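You operate a simulated robot arm through the tools that you are given. There is no shell and no other tool. Be economical: measure what you need, move in short steps, check, and stop when the job is done.

You are at the controls of a simulated robot arm. One attempt, no reset.

JOB
Put one of the pins from the top of the fitting bench on the floor of the steel drip tray.

The check looks at the end state, three seconds after you hand in, the way a careful person would. Anything else that was tipped, shoved, dropped, spilled or broken makes it a failure.

ROBOT AND FRAMES
A 7-joint arm with a two-finger parallel gripper on a trunk, on a base that drives. Base frame: it is fixed to the floor where the robot stands at the start and does not move with it; the origin is under the middle of the robot, x ahead of it, y to its left, z up. Readings come in mm, degrees, newtons and seconds.
With the tool pointing down near the work surface it reaches from about 440 to 900 mm from the robot's upright axis, wherever it stands. Its first joint turns from -115.0 to 115.0 degrees. Places, roughly: floor of the steel drip tray (18x25 cm) [-220, 860, 660]; pin [1500, -250, 750]. Payload 3.91 kg.
The TCP is the grasp point between the finger pads, 30 mm short of the fingertips. In the tool frame z runs along the fingers and y along their closing line. Largest opening 110 mm; finger width 20, thickness 10; the body of the gripper, 48 by 112 mm, starts 55 mm behind the TCP.
Orientation is told as [roll, pitch, yaw] about the base's x, y, z axes, in that order, counted from this pose: with the fingers straight down and closing along the base's y, the tool's x points along the base's -x, its y along +y and its z along -z.

CONTROLS
- The arm moves only by the tool apply_moves. Its argument "series" is a list that holds one entry, the list of rows, each a list of 7 numbers: the turn, a rotation vector about the base's x, y, z in degrees, then the shift along the base's x, y, z in mm, then the gripper command, from -1 (shut) to 1 (fully open), values between in proportion. In form: [[[wx, wy, wz, tx, ty, tz, grip], ...]]. A call has 1 to 8 rows; each row is the pose to reach, as a shift and turn from the pose commanded when the call began. Each row takes 0.2 s and may step no farther than 50 mm and 8.6 degrees from the row before; otherwise, or with a gripper value out of range, the whole call is refused. Where a pose cannot be reached the arm comes as near as it can. A force on the tool above 40 N (or 10 N above the force at the start of the call, whichever is more), or a blocked arm, ends the call early, and 0.2 s more pass. Each finger travels about 153 mm/s and halts on what it meets, pressing with about 33 N; the grip force reading is that of the motor and also rises with nothing between the fingers. The clock runs only during rows and for 0.2 s after the last one: add rows that repeat a pose to give the fingers time. It gives the time, the measured TCP pose, the force on the tool (base axes), the opening and the grip force at its end, in the units of the frame above (readings bear some noise), with the torque about the TCP (base axes, N m) and any sound that the robot's microphone picked up.
- Cameras (640 x 400 px; columns grow to the right, rows downward): "scene" is now at [191, 267.7, 1125.1]; the picture's right is [0.79, -0.61, 0.00], its down [-0.43, -0.57, -0.70] and it looks along [0.43, 0.56, -0.71] (base axes); focal length 214 px, centre (320, 200). "wrist" rides on the gripper at [72, 17, -103] in the tool frame; the picture's right is [-0.23, 0.97, 0.00], its down [-0.76, -0.18, -0.62] and it looks along [-0.61, -0.14, 0.78] (tool axes); focal length 222 px, centre (320, 200). There is no depth. A picture from a camera that has moved, and an enlarged one, comes with that camera's place and axes in the base frame and with its lens.
- snapshot(camera): a new picture of that camera. No time passes.
- slide_trunk(by): slides the trunk up (or, below 0, down) by that many mm; the arm and the scene camera ride with it, the base frame stays. It gives what a move gives, with no picture.
- drive_base(legs): drives the robot by 1 to 6 legs, each [ahead, left, turn to the left] in mm, mm and degrees, along the robot's own axes; the way and the turn of a leg run together, so that a leg with both is an arc; at most 1500 mm and 180 degrees a leg. The arm and the cameras ride along, it lands a little off, and it stops where it bumps. It gives what a move gives.
- head_to(pan, tilt): turns the head with the scene camera to pan (to the left, within 80 degrees either way) and tilt (down, from -29 to 69), counted from straight ahead of the robot. It gives what a move gives.
- inspect(camera, box): a new picture of the part [left, top, right, bottom] of that camera's present view, enlarged. No time passes.
- finish_job(): hands the job in; it is judged then, once.

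Work in short steps. Places have to be worked out from the pictures, the camera data and where the tool is seen: move nearer, look again, correct. Check each grasp and each placing, and mend what went wrong. You have 120 turns and 82 pictures in all, those below and enlarged ones among them. Open the gripper and draw the arm clear of the work before you hand the job in, unless the task says otherwise; then end with one line.

The tools are called after ">>>" as a command line: name --argument value ..., lists and objects as JSON in quotes. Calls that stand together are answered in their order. apply_moves: Moves the arm, as the interface text tells. Its arguments: {"type":"object","properties":{"series":{"type":"array","items":{"type":"array","items":{"type":"array","items":{"type":"number"}}}}},"required":["series"]} The other tools are called the same way: slide_trunk (by) slides the trunk up or down; drive_base (legs) drives the base; head_to (pan, tilt) turns the head that bears the scene camera; snapshot (camera) takes a picture; inspect (camera, box) takes an enlarged picture of a part of a camera's view; finish_job () hands the job in.

At the start:

```text
time: 0.0
tcp_pos: [634.6, 202.6, 986.3]
orientation: [0.0, 0.0, 0.0]
contact_force: [0.2, -0.3, -0.3]
torque: [-0.02, 0.02, 0.01]
width: 110.0
grasp_force: 0.0
trunk travel left (down, up): [-475.0, 515.0]
robot x, y, heading: [0.8, -3.2, 0.2]
head pan, tilt: [52.6, 45.4]
```

scene: 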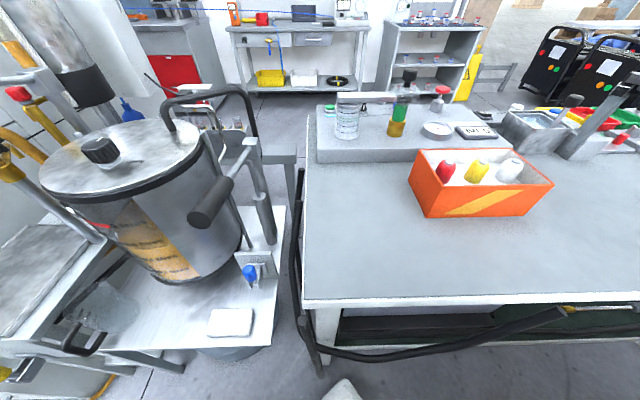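
wrist: 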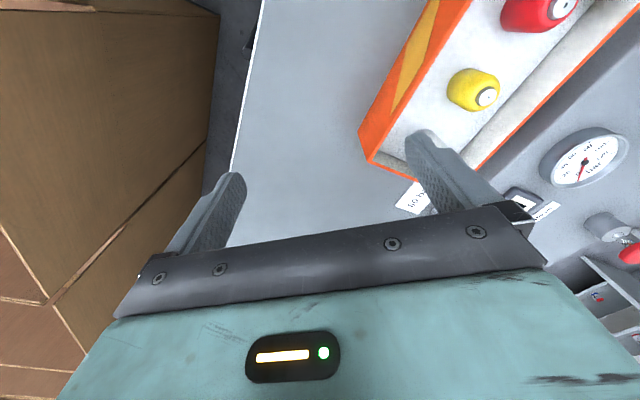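

The scene view shows a bench ahead-left and a kettle on a stand. I'll turn the head towards the pin at about [1500,-250,750].

>>> head_to --pan -10 --tilt 30

>>> snapshot --camera "scene"

>>> head_to --pan 80 --tilt 40

>>> snapshot --camera "scene"

```text
time: 1.3
tcp_pos: [634.5, 202.7, 985.8]
orientation: [0.1, 0.0, 0.1]
contact_force: [0.4, 0.9, -0.2]
torque: [0.01, 0.0, 0.0]
width: 110.1
grasp_force: 0.1
trunk travel left (down, up): [-475.0, 515.0]
robot x, y, heading: [0.2, -3.0, -0.1]
head pan, tilt: [-10.0, 30.0]
```

```text
79 pictures are left
camera scene: at [230.8, 187.8, 1148.3], right [-0.17, -0.98, 0.0], down [-0.49, 0.09, -0.87], along [0.85, -0.15, -0.5], focal length 214 px, centre (320, 200)
```

scene: 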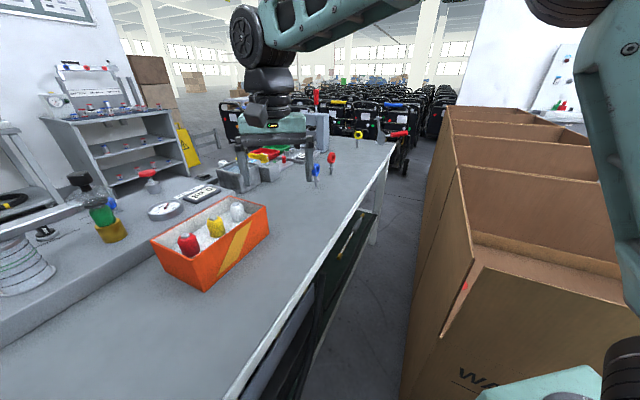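

```text
time: 3.0
tcp_pos: [635.1, 203.7, 985.9]
orientation: [0.0, 0.0, 0.0]
contact_force: [-0.1, 0.1, -0.7]
torque: [0.0, 0.01, 0.0]
width: 109.9
grasp_force: 0.2
trunk travel left (down, up): [-475.0, 515.0]
robot x, y, heading: [2.6, -3.3, 0.1]
head pan, tilt: [80.0, 40.0]
```

```text
78 pictures are left
camera scene: at [156.6, 287.1, 1132.9], right [0.98, -0.17, 0.0], down [-0.11, -0.63, -0.77], along [0.13, 0.75, -0.64], focal length 214 px, centre (320, 200)
```

scene: 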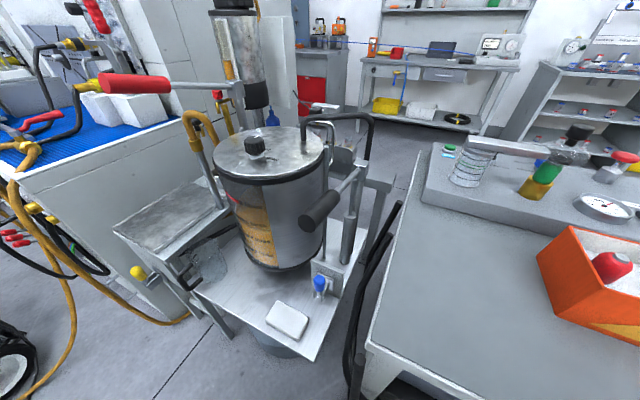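

The pins look like the coloured objects at the bench's right edge. I'll enlarge the tray now, then the pins.

>>> inspect --camera "scene" --box '[80, 120, 400, 320]'

>>> head_to --pan -10 --tilt 30

>>> inspect --camera "scene" --box '[210, 90, 430, 228]'

```text
2.00 times, centred on (240, 220) of scene
camera zoom: at [156.6, 287.1, 1132.9], right [0.98, -0.17, 0.0], down [-0.11, -0.63, -0.77], along [0.13, 0.75, -0.64], focal length 429 px, centre (480, 160)
```

zoom: 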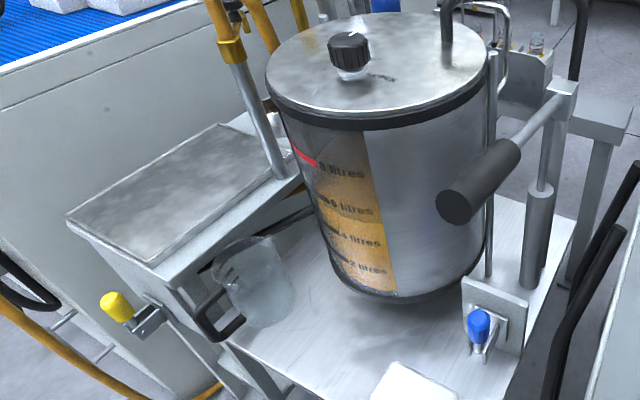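

```text
time: 4.6
tcp_pos: [634.1, 203.1, 987.3]
orientation: [0.1, 0.0, 0.0]
contact_force: [-0.1, 1.1, -0.5]
torque: [-0.02, 0.01, -0.02]
width: 110.1
grasp_force: 0.0
trunk travel left (down, up): [-475.0, 515.0]
robot x, y, heading: [-0.0, -0.2, 0.3]
head pan, tilt: [-10.0, 30.0]
```

```text
2.90 times, centred on (320, 159) of scene
camera zoom: at [230.8, 187.7, 1148.3], right [-0.17, -0.98, 0.0], down [-0.49, 0.09, -0.87], along [0.85, -0.15, -0.5], focal length 622 px, centre (320, 319)
```

zoom: 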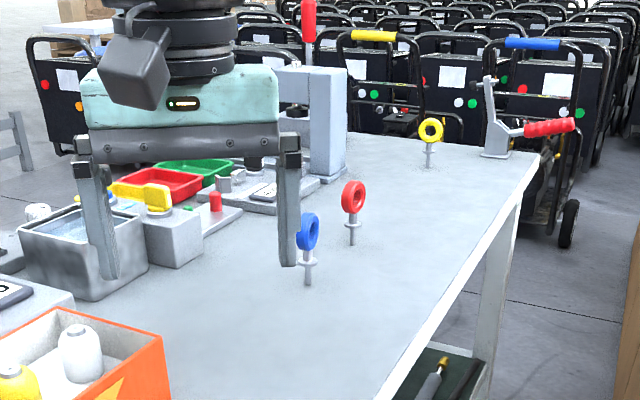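

The pins (blue, red, yellow rings) stand near the bench edge. Blue is nearest, at roughly (1000–1070, 60). I'll slide the trunk up and use the parallax to measure the distance.

>>> slide_trunk --by 300

>>> head_to --pan -10 --tilt 45

>>> snapshot --camera "scene"

>>> inspect --camera "scene" --box '[220, 70, 440, 208]'

```text
time: 7.6
tcp_pos: [634.3, 202.7, 1286.0]
orientation: [0.1, 0.0, 0.0]
contact_force: [0.7, -0.3, -0.1]
torque: [-0.01, 0.0, -0.01]
width: 109.8
grasp_force: 0.0
trunk travel left (down, up): [-775.0, 215.0]
robot x, y, heading: [1.8, 1.5, -0.1]
head pan, tilt: [-10.0, 30.0]
```

```text
time: 8.4
tcp_pos: [634.7, 203.5, 1286.0]
orientation: [-0.1, 0.0, 0.0]
contact_force: [-0.4, 0.4, -0.6]
torque: [-0.02, 0.02, 0.01]
width: 109.9
grasp_force: 0.0
trunk travel left (down, up): [-775.0, 215.0]
robot x, y, heading: [-0.4, -0.3, -0.0]
head pan, tilt: [-10.0, 45.0]
```

```text
75 pictures are left
camera scene: at [221.9, 189.3, 1425.7], right [-0.17, -0.98, 0.0], down [-0.7, 0.12, -0.71], along [0.7, -0.12, -0.71], focal length 214 px, centre (320, 200)
```

scene: 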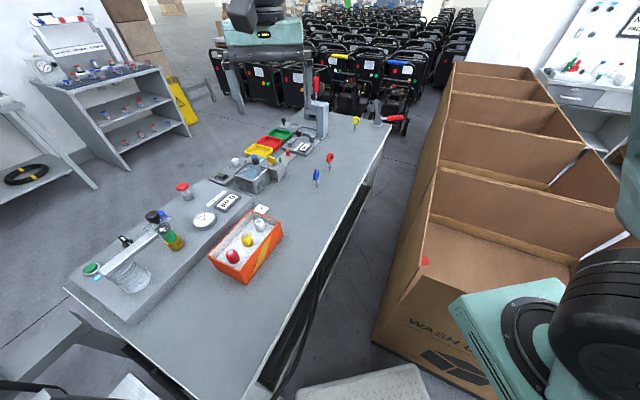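

```text
2.90 times, centred on (330, 139) of scene
camera zoom: at [221.9, 189.3, 1425.7], right [-0.17, -0.98, 0.0], down [-0.7, 0.12, -0.71], along [0.7, -0.12, -0.71], focal length 622 px, centre (291, 377)
```

zoom: 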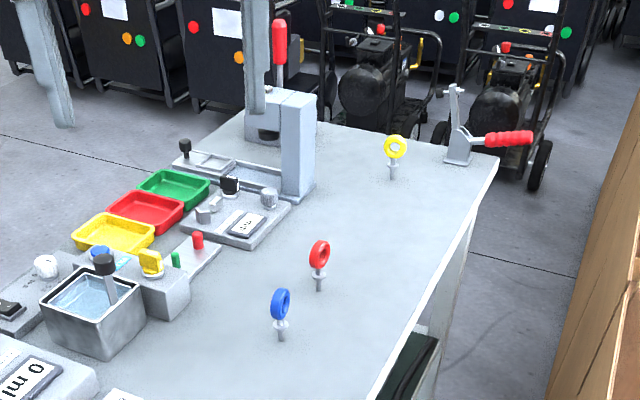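

Triangulating puts blue at about (930,80) with the bench top near z≈790. The base is roughly 600×510 mm, and the corridor past the carton is too narrow for it. I'll turn right 35° in place to line up with the bench edge, then move a little.

>>> drive_base --legs '[[0, 0, -35]]'

>>> head_to --pan 20 --tilt 60

>>> snapshot --camera "scene"

```text
time: 10.5
tcp_pos: [635.6, -198.6, 1286.0]
orientation: [0.0, -0.1, -35.0]
contact_force: [0.3, 0.3, -0.1]
torque: [0.02, -0.01, -0.02]
width: 110.1
grasp_force: 0.0
trunk travel left (down, up): [-775.0, 215.0]
robot x, y, heading: [0.2, -2.7, -35.3]
head pan, tilt: [-10.0, 45.0]
```

```text
time: 11.4
tcp_pos: [635.9, -199.2, 1287.0]
orientation: [0.0, 0.0, -35.0]
contact_force: [-1.0, -0.4, 0.0]
torque: [0.02, 0.01, -0.01]
width: 110.0
grasp_force: 0.1
trunk travel left (down, up): [-775.0, 215.0]
robot x, y, heading: [-2.2, 1.1, -34.9]
head pan, tilt: [20.0, 60.0]
```

```text
73 pictures are left
camera scene: at [298.0, 67.4, 1406.2], right [-0.26, -0.97, 0.0], down [-0.84, 0.23, -0.5], along [0.48, -0.13, -0.87], focal length 214 px, centre (320, 200)
```

scene: 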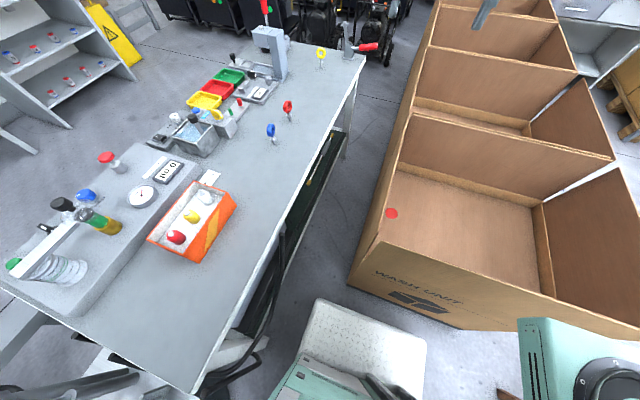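

The base front is about s=300 mm along the bench and the carton starts at s≈470. The bench edge is at n≈443 to the left. I'll make a short move: ahead 90, left 60.

>>> drive_base --legs '[[90, 60, 0]]'

>>> head_to --pan 45 --tilt 50

>>> snapshot --camera "scene"

>>> snapshot --camera "wrist"

```text
time: 12.6
tcp_pos: [745.3, -200.5, 1285.9]
orientation: [0.0, 0.0, -34.9]
contact_force: [0.3, -0.9, 0.7]
torque: [-0.03, -0.03, -0.01]
width: 109.8
grasp_force: 0.1
trunk travel left (down, up): [-775.0, 215.0]
robot x, y, heading: [109.6, -2.4, -35.1]
head pan, tilt: [20.0, 60.0]
```

```text
time: 13.5
tcp_pos: [745.9, -200.3, 1286.1]
orientation: [0.0, -0.1, -34.8]
contact_force: [-0.5, -0.9, -0.4]
torque: [-0.01, 0.0, 0.03]
width: 110.1
grasp_force: 0.0
trunk travel left (down, up): [-775.0, 215.0]
robot x, y, heading: [108.2, -4.9, -34.9]
head pan, tilt: [45.0, 50.0]
```

```text
72 pictures are left
camera scene: at [419.0, 95.1, 1418.7], right [0.17, -0.98, 0.0], down [-0.75, -0.13, -0.64], along [0.63, 0.11, -0.77], focal length 214 px, centre (320, 200)
```

scene: 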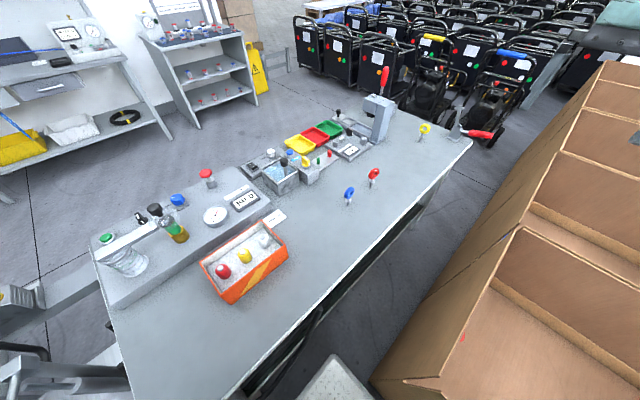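

```text
71 pictures are left
camera wrist: at [695.7, -145.3, 1389.5], right [0.74, 0.67, 0.0], down [0.52, -0.58, 0.62], along [0.42, -0.46, -0.78], focal length 222 px, centre (320, 200)
```

wrist: 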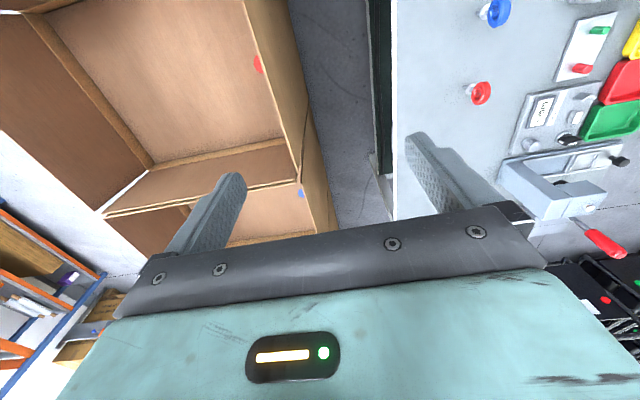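

Blue's base comes out near (935,88) from several views. I'll bring the TCP above it at the present height.

>>> apply_moves --series '[[[0, 0, 0, 22, 35, 0, 1], [0, 0, 0, 45, 70, 0, 1], [0, 0, 0, 68, 105, 0, 1], [0, 0, 0, 92, 140, 0, 1], [0, 0, 0, 116, 175, 0, 1], [0, 0, 0, 140, 212, 0, 1], [0, 0, 0, 162, 246, 0, 1], [0, 0, 0, 180, 275, 0, 1]]]'

>>> apply_moves --series '[[[0, 0, 0, 0, 0, -40, 1], [0, 0, 0, 0, 0, -80, 1], [0, 0, 0, 0, 0, -120, 1], [0, 0, 0, 0, 0, -160, 1], [0, 0, 0, 0, 0, -200, 1], [0, 0, 0, 0, 0, -240, 1]]]'

>>> snapshot --camera "wrist"

>>> snapshot --camera "scene"

```text
time: 15.3
tcp_pos: [845.5, 19.2, 1265.0]
orientation: [0.0, 0.0, -35.0]
contact_force: [-0.4, -0.2, -1.3]
torque: [-0.02, -0.03, -0.02]
width: 110.0
grasp_force: 0.0
out of reach, approached as far as the arm can: row 5, 6, 7, 8
trunk travel left (down, up): [-775.0, 215.0]
robot x, y, heading: [111.3, -1.8, -35.2]
head pan, tilt: [45.0, 50.0]
```

```text
time: 16.7
tcp_pos: [846.2, 20.5, 1024.5]
orientation: [0.0, 0.0, -34.9]
contact_force: [0.7, 0.4, -0.1]
torque: [-0.03, -0.02, 0.03]
width: 110.0
grasp_force: 0.0
trunk travel left (down, up): [-775.0, 215.0]
robot x, y, heading: [112.0, -5.6, -35.0]
head pan, tilt: [45.0, 50.0]
```

```text
70 pictures are left
camera wrist: at [796.3, 76.2, 1127.3], right [0.74, 0.67, 0.0], down [0.52, -0.58, 0.62], along [0.42, -0.46, -0.78], focal length 222 px, centre (320, 200)
```

wrist: 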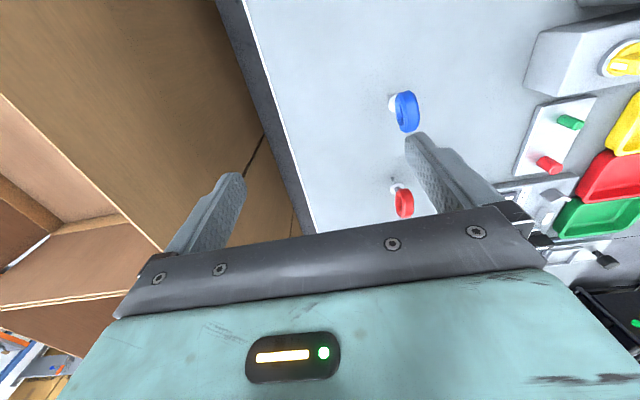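

```text
69 pictures are left
camera scene: at [418.7, 95.1, 1418.9], right [0.17, -0.98, 0.0], down [-0.75, -0.13, -0.64], along [0.63, 0.11, -0.77], focal length 214 px, centre (320, 200)
```

scene: 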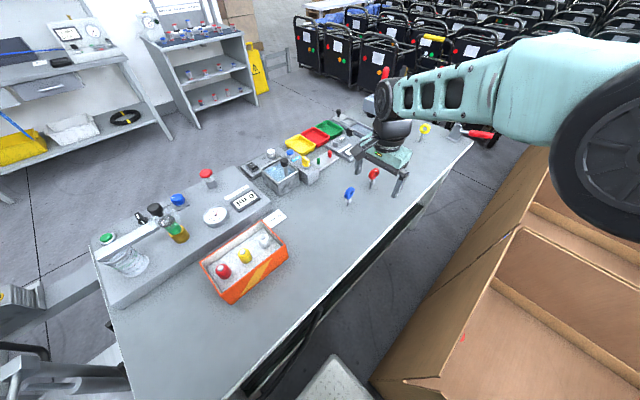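

Two wrist views put the blue ring centre at about (929,86,856). I'll enlarge it to see its orientation.

>>> inspect --camera "wrist" --box '[340, 70, 468, 150]'

>>> inspect --camera "scene" --box '[310, 160, 406, 220]'

```text
5.00 times, centred on (404, 110) of wrist
camera zoom: at [796.3, 76.2, 1127.3], right [0.74, 0.67, 0.0], down [0.52, -0.58, 0.62], along [0.42, -0.46, -0.78], focal length 1111 px, centre (-100, 650)
```

zoom: 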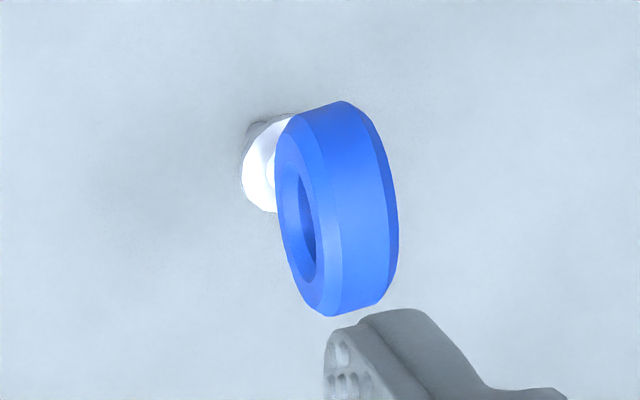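

```text
6.67 times, centred on (358, 190) of scene
camera zoom: at [418.7, 95.1, 1418.9], right [0.17, -0.98, 0.0], down [-0.75, -0.13, -0.64], along [0.63, 0.11, -0.77], focal length 1430 px, centre (67, 267)
```

zoom: 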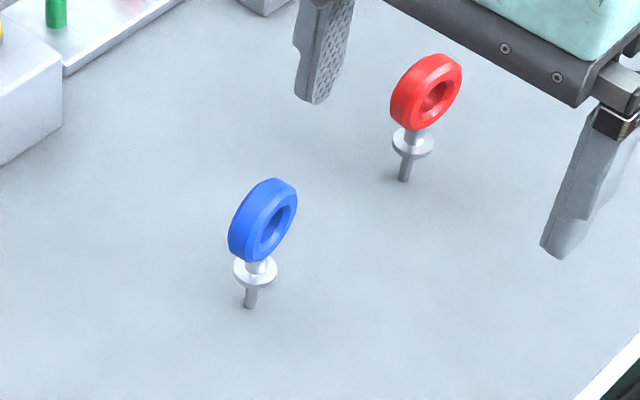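

The ring's axis lies across the bench (azimuth ≈55°), which already matches the gripper's closing line. I'll raise the arm and lower the trunk to gain reach at bench height.

>>> apply_moves --series '[[[0, 0, 0, 0, 0, 45, 1], [0, 0, 0, 0, 0, 90, 1], [0, 0, 0, 0, 0, 130, 1]]]'

>>> slide_trunk --by -200

>>> apply_moves --series '[[[0, 0, 0, 28, 22, 0, 1], [0, 0, 0, 56, 44, 0, 1], [0, 0, 0, 83, 66, 0, 1]]]'

>>> snapshot --camera "wrist"

>>> snapshot --camera "scene"

```text
time: 17.5
tcp_pos: [846.7, 21.4, 1156.2]
orientation: [0.0, -0.1, -34.8]
contact_force: [0.3, 0.5, -0.1]
torque: [0.0, 0.03, 0.03]
width: 110.0
grasp_force: 0.1
trunk travel left (down, up): [-775.0, 215.0]
robot x, y, heading: [108.3, -2.0, -35.0]
head pan, tilt: [45.0, 50.0]
```

```text
time: 19.7
tcp_pos: [847.5, 20.8, 954.8]
orientation: [-0.1, 0.0, -34.9]
contact_force: [-0.2, -0.4, 0.3]
torque: [0.0, 0.04, 0.01]
width: 109.9
grasp_force: 0.2
trunk travel left (down, up): [-575.0, 415.0]
robot x, y, heading: [108.7, -5.1, -34.9]
head pan, tilt: [45.0, 50.0]
```

```text
time: 20.5
tcp_pos: [871.1, 54.4, 946.2]
orientation: [0.0, 0.0, -34.9]
contact_force: [0.2, -0.4, -0.6]
torque: [0.01, 0.0, 0.0]
width: 109.9
grasp_force: 0.1
out of reach, approached as far as the arm can: row 2, 3
trunk travel left (down, up): [-575.0, 415.0]
robot x, y, heading: [108.8, -5.0, -35.1]
head pan, tilt: [45.0, 50.0]
```

```text
66 pictures are left
camera wrist: at [820.5, 109.0, 1049.3], right [0.74, 0.67, 0.0], down [0.52, -0.58, 0.62], along [0.42, -0.46, -0.78], focal length 222 px, centre (320, 200)
```

wrist: 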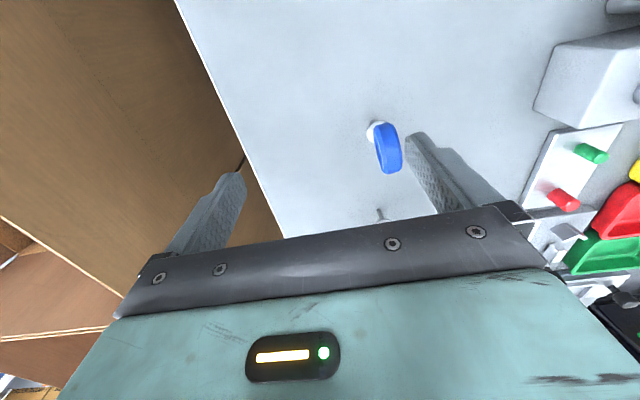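

```text
65 pictures are left
camera scene: at [418.9, 95.1, 1218.8], right [0.17, -0.98, 0.0], down [-0.75, -0.13, -0.64], along [0.63, 0.11, -0.77], focal length 214 px, centre (320, 200)
```

scene: 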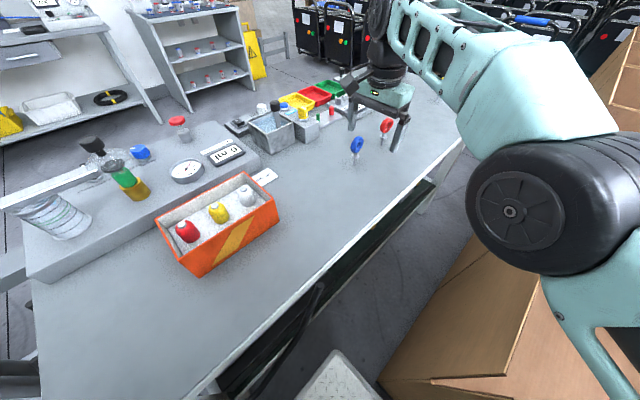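

The arm ran out of reach. Its shoulder seems to sit about 200 mm right of the robot's centre. I'll lift up, fold the arm in front, then turn the robot to face the bench.

>>> slide_trunk --by 250

>>> apply_moves --series '[[[0, 0, 0, -30, -38, 0, 1], [0, 0, 0, -60, -76, 0, 1], [0, 0, 0, -90, -114, 0, 1], [0, 0, 0, -120, -152, 0, 1], [0, 0, 0, -150, -190, 0, 1], [0, 0, 0, -180, -228, 0, 1], [0, 0, 0, -210, -266, 0, 1], [0, 0, 0, -240, -304, 0, 1]]]'

>>> head_to --pan -80 --tilt 50

>>> snapshot --camera "scene"

>>> head_to --pan 80 --tilt 60

>>> snapshot --camera "scene"

```text
time: 23.1
tcp_pos: [870.1, 52.7, 1196.2]
orientation: [0.1, 0.0, -35.0]
contact_force: [-1.1, -0.5, -0.2]
torque: [-0.01, -0.01, 0.04]
width: 110.2
grasp_force: 0.1
trunk travel left (down, up): [-825.0, 165.0]
robot x, y, heading: [110.8, -5.2, -35.0]
head pan, tilt: [45.0, 50.0]
```

```text
time: 24.9
tcp_pos: [631.7, -250.8, 1196.4]
orientation: [0.0, 0.0, -34.9]
contact_force: [-0.1, 0.3, 1.3]
torque: [-0.03, 0.03, 0.0]
width: 109.9
grasp_force: 0.0
trunk travel left (down, up): [-825.0, 165.0]
robot x, y, heading: [110.7, -6.5, -34.8]
head pan, tilt: [45.0, 50.0]
```

```text
time: 26.9
tcp_pos: [630.4, -251.1, 1197.3]
orientation: [0.1, 0.0, -34.9]
contact_force: [-0.4, 0.1, 0.1]
torque: [0.01, 0.02, 0.0]
width: 110.0
grasp_force: 0.2
trunk travel left (down, up): [-825.0, 165.0]
robot x, y, heading: [108.7, -2.5, -34.9]
head pan, tilt: [-80.0, 50.0]
```

```text
64 pictures are left
camera scene: at [310.6, 11.9, 1468.8], right [-0.91, 0.42, 0.0], down [0.32, 0.69, -0.64], along [-0.27, -0.58, -0.77], focal length 214 px, centre (320, 200)
```

scene: 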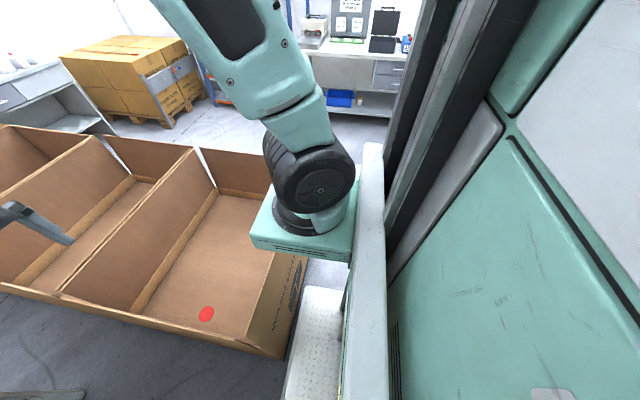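

```text
time: 29.4
tcp_pos: [631.3, -251.5, 1196.3]
orientation: [0.1, 0.0, -34.9]
contact_force: [-1.0, -0.6, 0.0]
torque: [-0.01, 0.01, -0.02]
width: 110.2
grasp_force: 0.1
trunk travel left (down, up): [-825.0, 165.0]
robot x, y, heading: [110.3, -2.8, -34.9]
head pan, tilt: [80.0, 60.0]
```

```text
63 pictures are left
camera scene: at [390.3, 128.8, 1456.2], right [0.71, -0.71, 0.0], down [-0.61, -0.61, -0.5], along [0.35, 0.35, -0.87], focal length 214 px, centre (320, 200)
```

scene: 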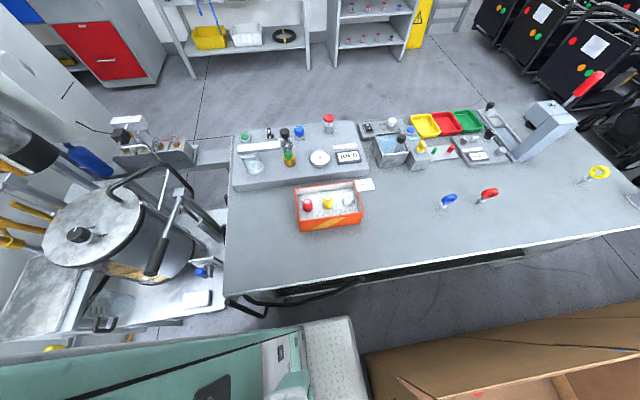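

The geometry is consistent: the carton corner is at about (456,-158), the bench edge at n≈443, and the base has room to pivot near the origin. I'll back off, turn 90° left to face the bench, then check.

>>> drive_base --legs '[[-95, -80, 0], [0, 0, 90]]'

>>> head_to --pan -10 --tilt 65

>>> snapshot --camera "scene"

```text
time: 34.4
tcp_pos: [240.0, 505.7, 1195.9]
orientation: [0.0, 0.0, 54.3]
contact_force: [0.6, 1.0, 0.4]
torque: [-0.01, -0.01, 0.02]
width: 109.8
grasp_force: 0.1
trunk travel left (down, up): [-825.0, 165.0]
robot x, y, heading: [-16.3, -17.9, 54.1]
head pan, tilt: [80.0, 60.0]
```

```text
time: 36.1
tcp_pos: [240.9, 506.0, 1196.2]
orientation: [0.0, 0.0, 54.3]
contact_force: [-0.3, 0.0, 0.4]
torque: [0.0, -0.04, -0.03]
width: 110.0
grasp_force: 0.1
trunk travel left (down, up): [-825.0, 165.0]
robot x, y, heading: [-14.8, -13.0, 54.2]
head pan, tilt: [-10.0, 65.0]
```

```text
62 pictures are left
camera scene: at [-55.1, 262.5, 1450.6], right [0.7, -0.72, 0.0], down [-0.65, -0.63, -0.42], along [0.3, 0.3, -0.91], focal length 214 px, centre (320, 200)
```

scene: 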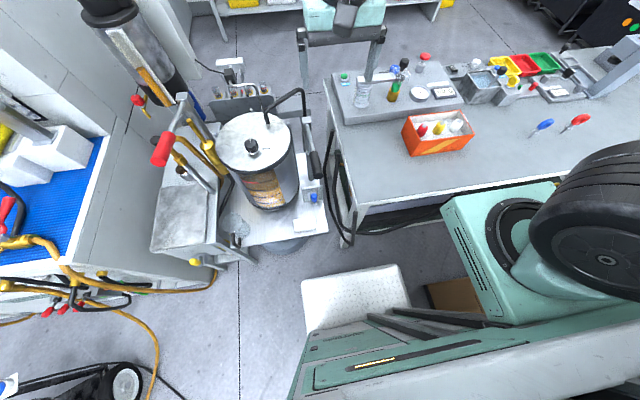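

There is clear space. I'll move ahead 90 and right 100 so the shoulder comes nearer to the pins.

>>> drive_base --legs '[[90, -110, 0]]'

>>> head_to --pan -50 --tilt 45

>>> apply_moves --series '[[[0, 0, -8.5, 42, -25, 0, 1], [0, 0, -17, 84, -50, 0, 1], [0, 0, -25.5, 126, -75, 0, 1], [0, 0, -34, 168, -100, 0, 1], [0, 0, -42.5, 210, -125, 0, 1], [0, 0, -51, 252, -150, 0, 1], [0, 0, -59.5, 294, -175, 0, 1], [0, 0, -68, 336, -200, 0, 1]]]'

>>> snapshot --camera "scene"

```text
time: 37.4
tcp_pos: [382.5, 515.0, 1195.1]
orientation: [-0.1, 0.0, 54.4]
contact_force: [0.3, 0.4, -0.3]
torque: [0.01, -0.02, -0.01]
width: 110.0
grasp_force: 0.0
trunk travel left (down, up): [-825.0, 165.0]
robot x, y, heading: [128.3, -7.0, 54.2]
head pan, tilt: [-10.0, 65.0]
```

```text
time: 38.5
tcp_pos: [383.3, 515.0, 1196.5]
orientation: [0.0, 0.1, 54.3]
contact_force: [-0.1, 0.3, -1.0]
torque: [0.01, -0.02, -0.02]
width: 109.9
grasp_force: 0.1
trunk travel left (down, up): [-825.0, 165.0]
robot x, y, heading: [128.8, -4.8, 54.5]
head pan, tilt: [-50.0, 45.0]
```

```text
time: 40.3
tcp_pos: [718.1, 314.4, 1197.3]
orientation: [0.0, 0.1, -13.7]
contact_force: [-0.2, -0.3, -0.5]
torque: [0.0, -0.04, 0.01]
width: 110.0
grasp_force: 0.1
trunk travel left (down, up): [-825.0, 165.0]
robot x, y, heading: [129.6, -8.2, 54.4]
head pan, tilt: [-50.0, 45.0]
```

```text
61 pictures are left
camera scene: at [123.9, 235.7, 1475.6], right [0.07, -1.0, 0.0], down [-0.7, -0.05, -0.71], along [0.71, 0.05, -0.71], focal length 214 px, centre (320, 200)
```

scene: 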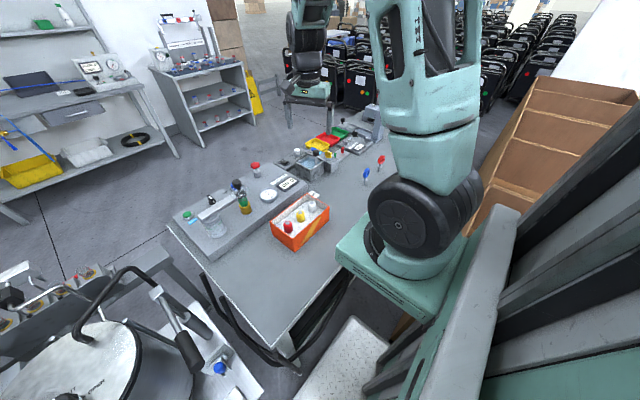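

The arm moves freely here. I'll continue to above the blue ring at (929,86) with yaw −35.

>>> apply_moves --series '[[[0, 0, -3, 27, -29, 0, 1], [0, 0, -6, 54, -58, 0, 1], [0, 0, -9, 81, -87, 0, 1], [0, 0, -12, 108, -116, 0, 1], [0, 0, -15, 135, -145, 0, 1], [0, 0, -18, 162, -174, 0, 1], [0, 0, -20, 190, -202, 0, 1], [0, 0, -21.3, 211, -228, 0, 1]]]'

>>> apply_moves --series '[[[0, 0, 0, 0, 0, -45, 1], [0, 0, 0, 0, 0, -90, 1], [0, 0, 0, 0, 0, -135, 1], [0, 0, 0, 0, 0, -180, 1], [0, 0, 0, 0, 0, -220, 1]]]'

>>> snapshot --camera "wrist"

```text
time: 42.1
tcp_pos: [929.4, 85.5, 1195.4]
orientation: [0.1, 0.0, -35.0]
contact_force: [-0.6, 0.9, -0.1]
torque: [0.0, 0.0, -0.01]
width: 110.1
grasp_force: 0.1
trunk travel left (down, up): [-825.0, 165.0]
robot x, y, heading: [128.4, -1.4, 54.1]
head pan, tilt: [-50.0, 45.0]
```

```text
time: 43.3
tcp_pos: [929.6, 87.8, 975.6]
orientation: [-0.1, -0.2, -35.0]
contact_force: [-0.4, 0.0, -0.3]
torque: [0.01, -0.04, -0.03]
width: 110.0
grasp_force: 0.0
trunk travel left (down, up): [-825.0, 165.0]
robot x, y, heading: [128.0, -0.8, 54.5]
head pan, tilt: [-50.0, 45.0]
```

```text
60 pictures are left
camera wrist: at [879.4, 143.1, 1078.3], right [0.74, 0.67, 0.0], down [0.52, -0.58, 0.62], along [0.42, -0.46, -0.78], focal length 222 px, centre (320, 200)
```

wrist: 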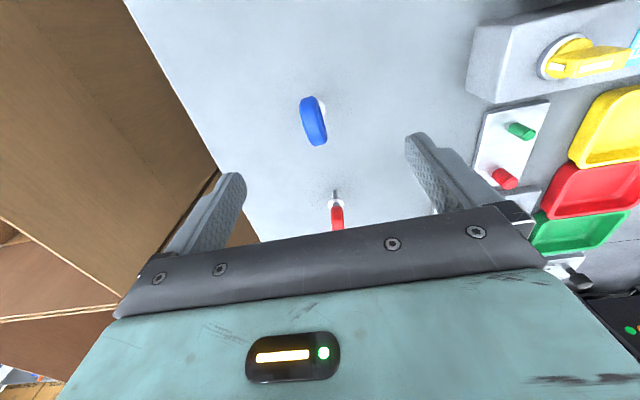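

The ring re-triangulates to (926,82). I'll correct by (-3,-5) and lower to straddle it, with the gripper open.

>>> apply_moves --series '[[[0, 0, 0, -3, -5, -30, 1], [0, 0, 0, -3, -5, -60, 1], [0, 0, 0, -3, -5, -80, 1]]]'

>>> inspect --camera "wrist" --box '[160, 60, 480, 260]'

>>> inspect --camera "scene" --box '[300, 100, 460, 200]'

```text
time: 44.1
tcp_pos: [926.0, 82.5, 895.1]
orientation: [0.0, 0.0, -35.0]
contact_force: [0.9, 0.0, 0.3]
torque: [0.01, -0.01, -0.04]
width: 110.1
grasp_force: 0.1
trunk travel left (down, up): [-825.0, 165.0]
robot x, y, heading: [126.0, -2.5, 54.4]
head pan, tilt: [-50.0, 45.0]
```

```text
2.00 times, centred on (320, 160) of wrist
camera zoom: at [875.1, 138.2, 997.8], right [0.74, 0.67, 0.0], down [0.52, -0.58, 0.62], along [0.42, -0.46, -0.78], focal length 444 px, centre (320, 280)
```

zoom: 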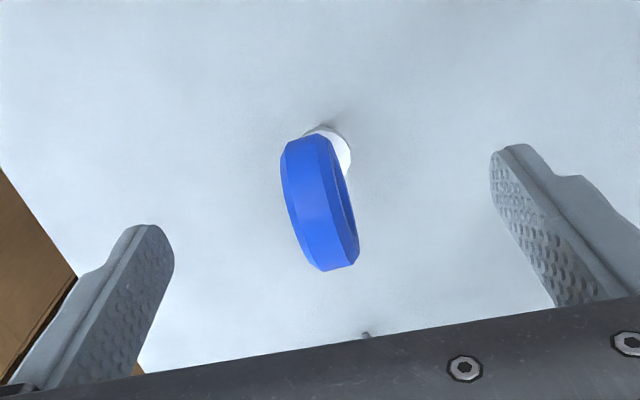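

```text
4.00 times, centred on (380, 150) of scene
camera zoom: at [124.3, 235.4, 1475.7], right [0.07, -1.0, 0.0], down [-0.71, -0.05, -0.71], along [0.71, 0.05, -0.71], focal length 858 px, centre (80, 400)
```

zoom: 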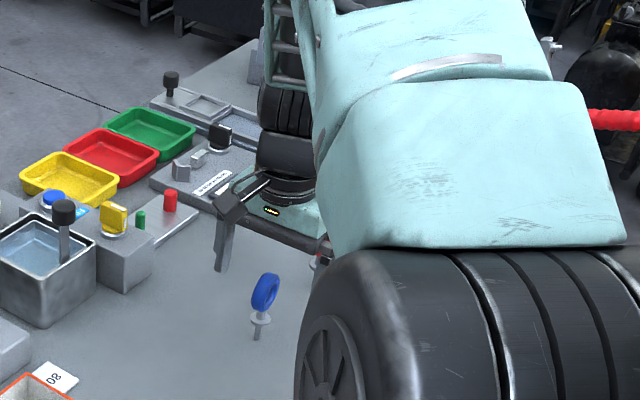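

The ring is centred between the fingers. I'll lower to TCP z≈863 and close in steps.

>>> apply_moves --series '[[[0, 0, 1.5, 1, -1, -16, 1], [0, 0, 3, 1, -1, -32, 1], [0, 0, 3, 1, -1, -32, 0.5], [0, 0, 3, 1, -1, -32, 0], [0, 0, 3, 1, -1, -32, -0.4]]]'

>>> snapshot --camera "wrist"

```text
time: 45.3
tcp_pos: [927.6, 81.6, 862.8]
orientation: [0.0, 0.1, -32.0]
contact_force: [1.5, 0.0, -0.5]
torque: [-0.01, 0.0, 0.02]
width: 33.3
grasp_force: 0.1
trunk travel left (down, up): [-825.0, 165.0]
robot x, y, heading: [124.9, -3.1, 54.2]
head pan, tilt: [-50.0, 45.0]
```

```text
57 pictures are left
camera wrist: at [873.9, 134.5, 966.2], right [0.71, 0.71, 0.0], down [0.55, -0.55, 0.62], along [0.44, -0.44, -0.78], focal length 222 px, centre (320, 200)
```

wrist: 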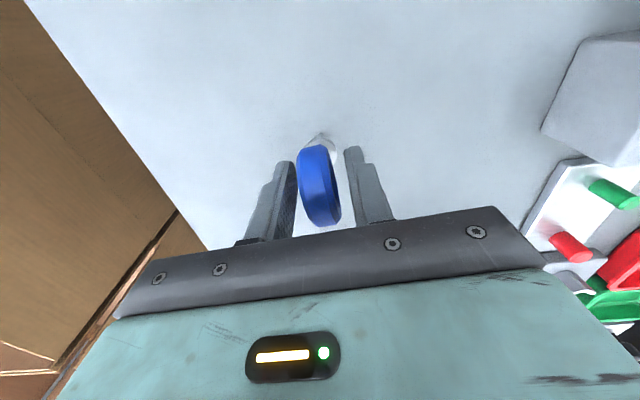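

The ring sits between the pads, well aligned. I'll close fully.

>>> apply_moves --series '[[[0, 0, 0, 0, 0, 0, -0.7], [0, 0, 0, 0, 0, 0, -1], [0, 0, 0, 0, 0, 0, -1]]]'

>>> inspect --camera "wrist" --box '[240, 110, 400, 210]'

```text
time: 46.1
tcp_pos: [926.3, 81.7, 862.0]
orientation: [0.0, 0.0, -32.0]
contact_force: [-0.6, 0.2, 0.1]
torque: [0.01, -0.02, 0.0]
width: 15.7
grasp_force: 32.2
trunk travel left (down, up): [-825.0, 165.0]
robot x, y, heading: [126.4, -6.9, 54.4]
head pan, tilt: [-50.0, 45.0]
```

```text
4.00 times, centred on (320, 160) of wrist
camera zoom: at [874.0, 134.6, 966.3], right [0.71, 0.71, 0.0], down [0.55, -0.55, 0.62], along [0.44, -0.44, -0.78], focal length 888 px, centre (320, 360)
```

zoom: 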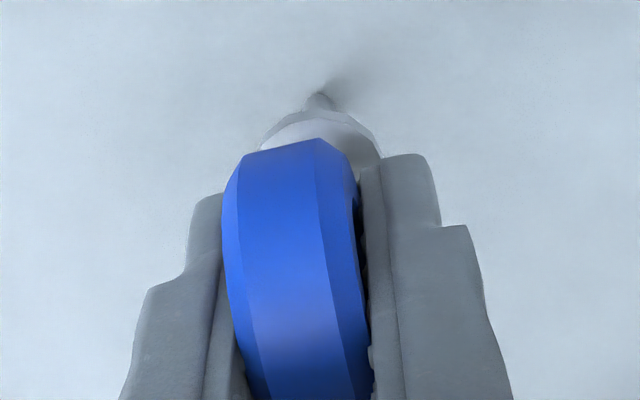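

Gripped at 15.7 mm with 32 N. I'll pull gently straight up.

>>> apply_moves --series '[[[0, 0, 0, 0, 0, 5, -1], [0, 0, 0, 0, 0, 10, -1], [0, 0, 0, 0, 0, 20, -1], [0, 0, 0, 0, 0, 30, -1]]]'

>>> snapshot --camera "wrist"

>>> inspect --camera "scene" --box '[300, 130, 420, 205]'

```text
time: 47.1
tcp_pos: [926.7, 79.8, 892.9]
orientation: [0.0, 0.0, -32.0]
contact_force: [0.0, -0.4, -0.2]
torque: [0.02, 0.0, -0.02]
width: 15.7
grasp_force: 33.0
trunk travel left (down, up): [-825.0, 165.0]
robot x, y, heading: [129.3, -2.4, 54.4]
head pan, tilt: [-50.0, 45.0]
```

```text
55 pictures are left
camera wrist: at [874.0, 133.6, 996.9], right [0.71, 0.71, 0.0], down [0.55, -0.55, 0.62], along [0.44, -0.44, -0.78], focal length 222 px, centre (320, 200)
```

wrist: 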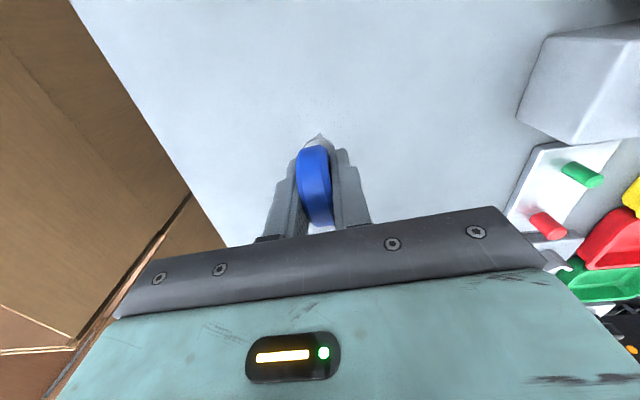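

```text
5.33 times, centred on (360, 168) of scene
camera zoom: at [124.7, 235.5, 1475.7], right [0.07, -1.0, 0.0], down [-0.71, -0.05, -0.71], along [0.7, 0.05, -0.71], focal length 1144 px, centre (107, 373)
```

zoom: 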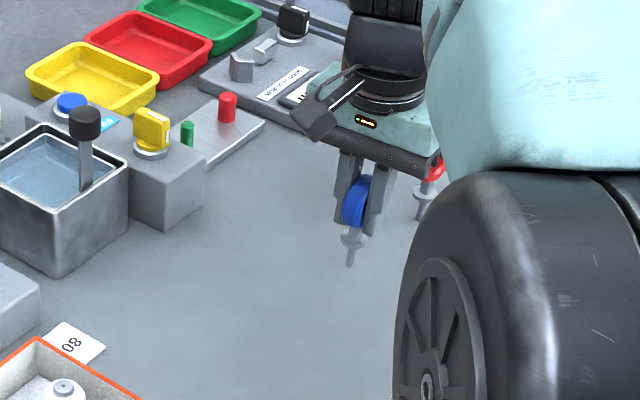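

The pin came free with no load. I'll lift it to about z=1200.

>>> apply_moves --series '[[[0, 0, 0, 0, 0, 40, -1], [0, 0, 0, 0, 0, 80, -1], [0, 0, 0, 0, 0, 120, -1], [0, 0, 0, 0, 0, 160, -1], [0, 0, 0, 0, 0, 200, -1], [0, 0, 0, 0, 0, 240, -1], [0, 0, 0, 0, 0, 280, -1], [0, 0, 0, 0, 0, 300, -1]]]'

>>> apply_moves --series '[[[0, 0, 3, -27, 29, 0, -1], [0, 0, 6, -54, 58, 0, -1], [0, 0, 9, -81, 87, 0, -1], [0, 0, 12, -108, 116, 0, -1], [0, 0, 15, -135, 145, 0, -1], [0, 0, 18, -162, 174, 0, -1], [0, 0, 20, -190, 202, 0, -1], [0, 0, 21.3, -211, 228, 0, -1]]]'

>>> apply_moves --series '[[[0, 0, 8, -42, 25, 0, -1], [0, 0, 16, -84, 50, 0, -1], [0, 0, 24, -126, 75, 0, -1], [0, 0, 32, -168, 100, 0, -1], [0, 0, 40, -210, 125, 0, -1], [0, 0, 48, -252, 150, 0, -1], [0, 0, 56, -294, 175, 0, -1], [0, 0, 64, -320, 190, 0, -1]]]'

>>> head_to --pan 20 --tilt 50

>>> snapshot --camera "scene"

```text
time: 48.9
tcp_pos: [926.7, 81.0, 1194.2]
orientation: [0.0, 0.0, -32.0]
contact_force: [0.4, 0.1, 0.3]
torque: [-0.02, 0.02, 0.02]
width: 15.5
grasp_force: 32.5
trunk travel left (down, up): [-825.0, 165.0]
robot x, y, heading: [125.3, -5.2, 54.2]
head pan, tilt: [-50.0, 45.0]
```

```text
time: 50.7
tcp_pos: [715.3, 308.7, 1194.4]
orientation: [0.0, 0.1, -10.6]
contact_force: [0.8, -0.4, -1.4]
torque: [0.02, 0.04, -0.02]
width: 15.7
grasp_force: 33.7
trunk travel left (down, up): [-825.0, 165.0]
robot x, y, heading: [130.4, -4.1, 54.2]
head pan, tilt: [-50.0, 45.0]
```

```text
time: 52.5
tcp_pos: [395.8, 498.8, 1194.1]
orientation: [0.0, 0.0, 53.4]
contact_force: [-0.1, -0.1, 0.0]
torque: [0.0, 0.02, 0.0]
width: 15.5
grasp_force: 32.7
trunk travel left (down, up): [-825.0, 165.0]
robot x, y, heading: [127.8, -4.1, 54.3]
head pan, tilt: [-50.0, 45.0]
```

```text
time: 53.9
tcp_pos: [395.8, 499.1, 1194.1]
orientation: [-0.1, 0.1, 53.3]
contact_force: [0.0, 0.7, -0.6]
torque: [0.02, 0.01, -0.02]
width: 15.4
grasp_force: 32.7
trunk travel left (down, up): [-825.0, 165.0]
robot x, y, heading: [126.7, -3.2, 54.4]
head pan, tilt: [20.0, 50.0]
```

```text
53 pictures are left
camera scene: at [64.3, 303.6, 1468.8], right [0.96, -0.27, 0.0], down [-0.21, -0.74, -0.64], along [0.17, 0.62, -0.77], focal length 214 px, centre (320, 200)
```

scene: 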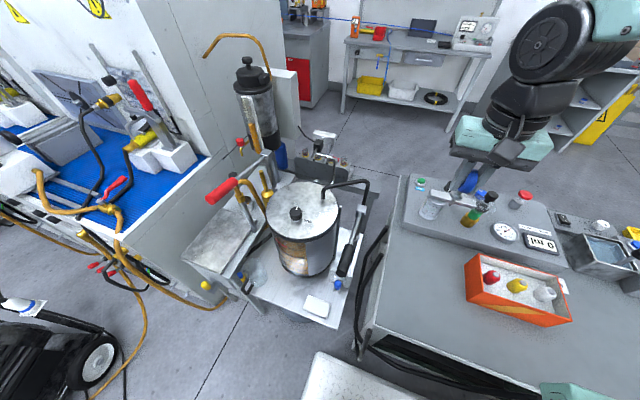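

Pin held. I'll enlarge the area around the tray.

>>> inspect --camera "scene" --box '[150, 150, 310, 290]'

```text
2.86 times, centred on (230, 220) of scene
camera zoom: at [64.3, 303.6, 1468.8], right [0.96, -0.27, 0.0], down [-0.21, -0.74, -0.64], along [0.17, 0.62, -0.77], focal length 613 px, centre (577, 143)
```

zoom: 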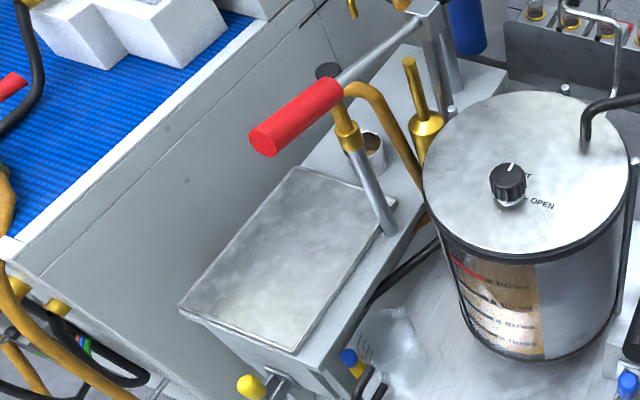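

The tray spans about s∈[-773,-580], n∈[454,710], with its long side along azimuth 55°. A red lever hangs over its far end. I'll raise the trunk fully and strafe left along the bench line, keeping the base clear of the stand.

>>> slide_trunk --by 160

>>> drive_base --legs '[[-40, 0, 0], [0, 300, 0]]'

>>> head_to --pan 10 --tilt 60

>>> snapshot --camera "scene"

```text
time: 55.7
tcp_pos: [396.5, 497.1, 1354.9]
orientation: [-0.1, 0.0, 53.3]
contact_force: [-0.9, 1.0, -0.3]
torque: [0.0, -0.01, -0.04]
width: 15.3
grasp_force: 33.2
trunk travel left (down, up): [-985.0, 5.0]
robot x, y, heading: [127.5, -3.7, 53.9]
head pan, tilt: [20.0, 50.0]
```

```text
time: 58.2
tcp_pos: [128.4, 640.8, 1354.7]
orientation: [0.0, 0.0, 53.4]
contact_force: [0.0, 0.6, -1.0]
torque: [-0.02, 0.01, -0.02]
width: 15.2
grasp_force: 33.3
trunk travel left (down, up): [-985.0, 5.0]
robot x, y, heading: [-140.2, 141.8, 54.3]
head pan, tilt: [20.0, 50.0]
```

```text
time: 59.0
tcp_pos: [129.2, 641.1, 1355.7]
orientation: [0.1, 0.1, 53.2]
contact_force: [-0.3, 0.1, 0.0]
torque: [0.05, -0.04, 0.0]
width: 15.4
grasp_force: 32.6
trunk travel left (down, up): [-985.0, 5.0]
robot x, y, heading: [-137.3, 141.9, 54.6]
head pan, tilt: [10.0, 60.0]
```

```text
51 pictures are left
camera scene: at [-194.7, 432.4, 1616.2], right [0.9, -0.43, 0.0], down [-0.38, -0.78, -0.5], along [0.22, 0.45, -0.87], focal length 214 px, centre (320, 200)
```

scene: 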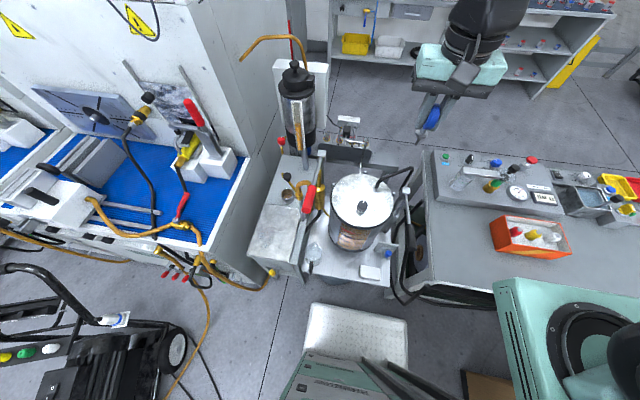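

The lever tip triangulates to (-107,705,1060), just right of the tray. I want the arm to come in from straight in front, so I'll strafe further left. I'll stay short of the yellow floor hose at n≈350.

>>> drive_base --legs '[[-30, 0, 0], [0, 300, 0]]'

>>> head_to --pan 30 --tilt 62

>>> snapshot --camera "scene"

```text
time: 61.4
tcp_pos: [-133.7, 791.8, 1353.9]
orientation: [0.1, 0.0, 53.4]
contact_force: [0.6, 0.0, -0.4]
torque: [0.02, 0.02, -0.05]
width: 15.2
grasp_force: 32.7
trunk travel left (down, up): [-985.0, 5.0]
robot x, y, heading: [-400.8, 290.5, 54.3]
head pan, tilt: [10.0, 60.0]
```

```text
time: 62.3
tcp_pos: [-134.5, 792.6, 1354.6]
orientation: [0.0, -0.1, 53.4]
contact_force: [0.1, 0.2, 0.1]
torque: [0.0, -0.01, -0.01]
width: 15.3
grasp_force: 33.0
trunk travel left (down, up): [-985.0, 5.0]
robot x, y, heading: [-401.0, 289.9, 54.2]
head pan, tilt: [30.0, 62.0]
```

```text
50 pictures are left
camera scene: at [-479.5, 587.1, 1613.9], right [1.0, -0.1, 0.0], down [-0.09, -0.88, -0.47], along [0.05, 0.47, -0.88], focal length 214 px, centre (320, 200)
```

scene: 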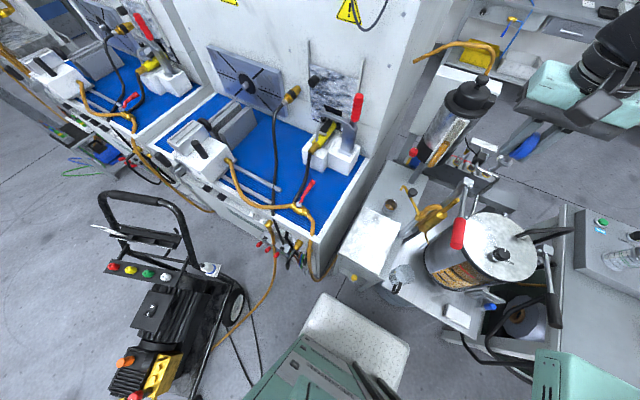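

A black cable lies on the floor near s≈-920, so I'll shift left only 100 more. Then I'll bring the arm over the tray.

>>> drive_base --legs '[[0, 100, 0]]'

>>> head_to --pan 0 --tilt 60

>>> inspect --camera "scene" --box '[200, 100, 520, 300]'

>>> snapshot --camera "wrist"

```text
time: 63.4
tcp_pos: [-214.6, 850.4, 1355.0]
orientation: [0.0, -0.1, 53.5]
contact_force: [0.2, -0.1, -0.9]
torque: [0.05, 0.01, -0.03]
width: 15.6
grasp_force: 32.7
trunk travel left (down, up): [-985.0, 5.0]
robot x, y, heading: [-485.1, 350.2, 54.1]
head pan, tilt: [30.0, 62.0]
```

```text
time: 64.4
tcp_pos: [-215.6, 852.0, 1354.6]
orientation: [0.0, -0.1, 53.4]
contact_force: [0.7, 0.8, -0.5]
torque: [-0.03, -0.02, 0.02]
width: 15.4
grasp_force: 32.2
trunk travel left (down, up): [-985.0, 5.0]
robot x, y, heading: [-486.0, 347.9, 54.6]
head pan, tilt: [0.0, 60.0]
```

```text
2.00 times, centred on (360, 200) of scene
camera zoom: at [-528.9, 636.0, 1616.2], right [0.81, -0.58, 0.0], down [-0.5, -0.7, -0.5], along [0.29, 0.41, -0.87], focal length 429 px, centre (240, 200)
```

zoom: 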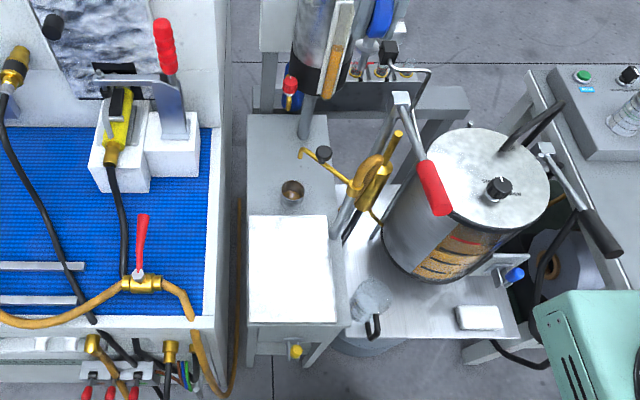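

```text
48 pictures are left
camera wrist: at [-272.8, 803.8, 1457.4], right [-0.65, 0.76, 0.0], down [0.6, 0.51, 0.62], along [0.48, 0.4, -0.78], focal length 222 px, centre (320, 200)
```

wrist: 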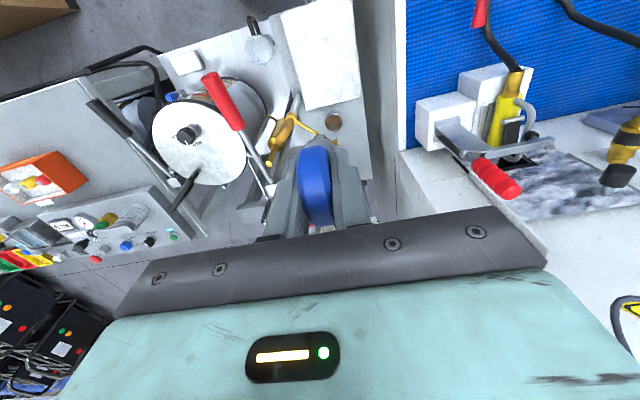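

The tray is centred near (-217,873), and the tall parts are all to its right and beyond it. I'll lower the trunk 300 and check the clearances.

>>> slide_trunk --by -300

>>> snapshot --camera "scene"

>>> snapshot --camera "wrist"

```text
time: 67.4
tcp_pos: [-214.7, 851.4, 1054.9]
orientation: [0.0, 0.0, 53.4]
contact_force: [-0.1, 0.6, -1.1]
torque: [-0.01, 0.02, -0.03]
width: 15.4
grasp_force: 33.0
trunk travel left (down, up): [-685.0, 305.0]
robot x, y, heading: [-483.2, 347.8, 54.3]
head pan, tilt: [0.0, 60.0]
```

```text
47 pictures are left
camera scene: at [-528.8, 636.0, 1316.2], right [0.81, -0.58, 0.0], down [-0.5, -0.7, -0.5], along [0.29, 0.41, -0.87], focal length 214 px, centre (320, 200)
```

scene: 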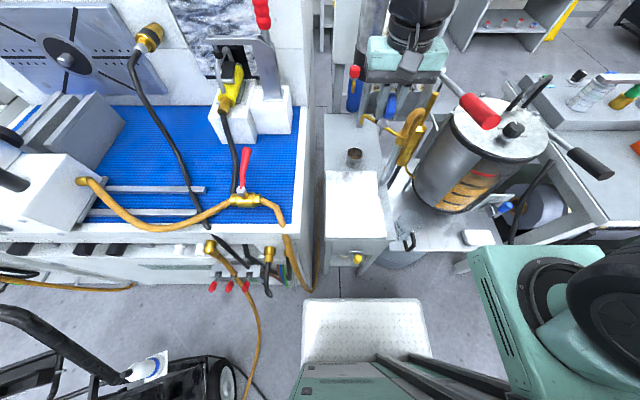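

```text
46 pictures are left
camera wrist: at [-272.8, 803.7, 1157.4], right [-0.65, 0.76, 0.0], down [0.6, 0.51, 0.62], along [0.48, 0.4, -0.78], focal length 222 px, centre (320, 200)
```

wrist: 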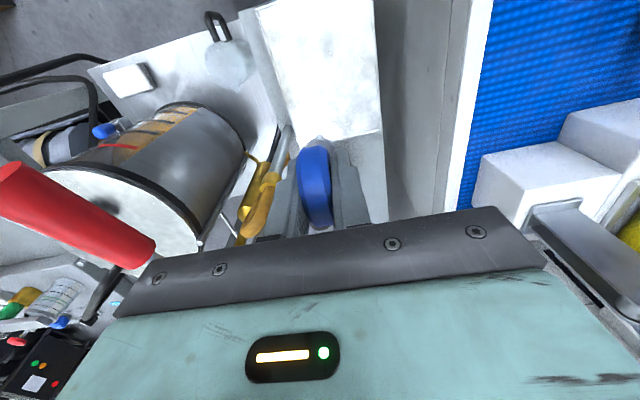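

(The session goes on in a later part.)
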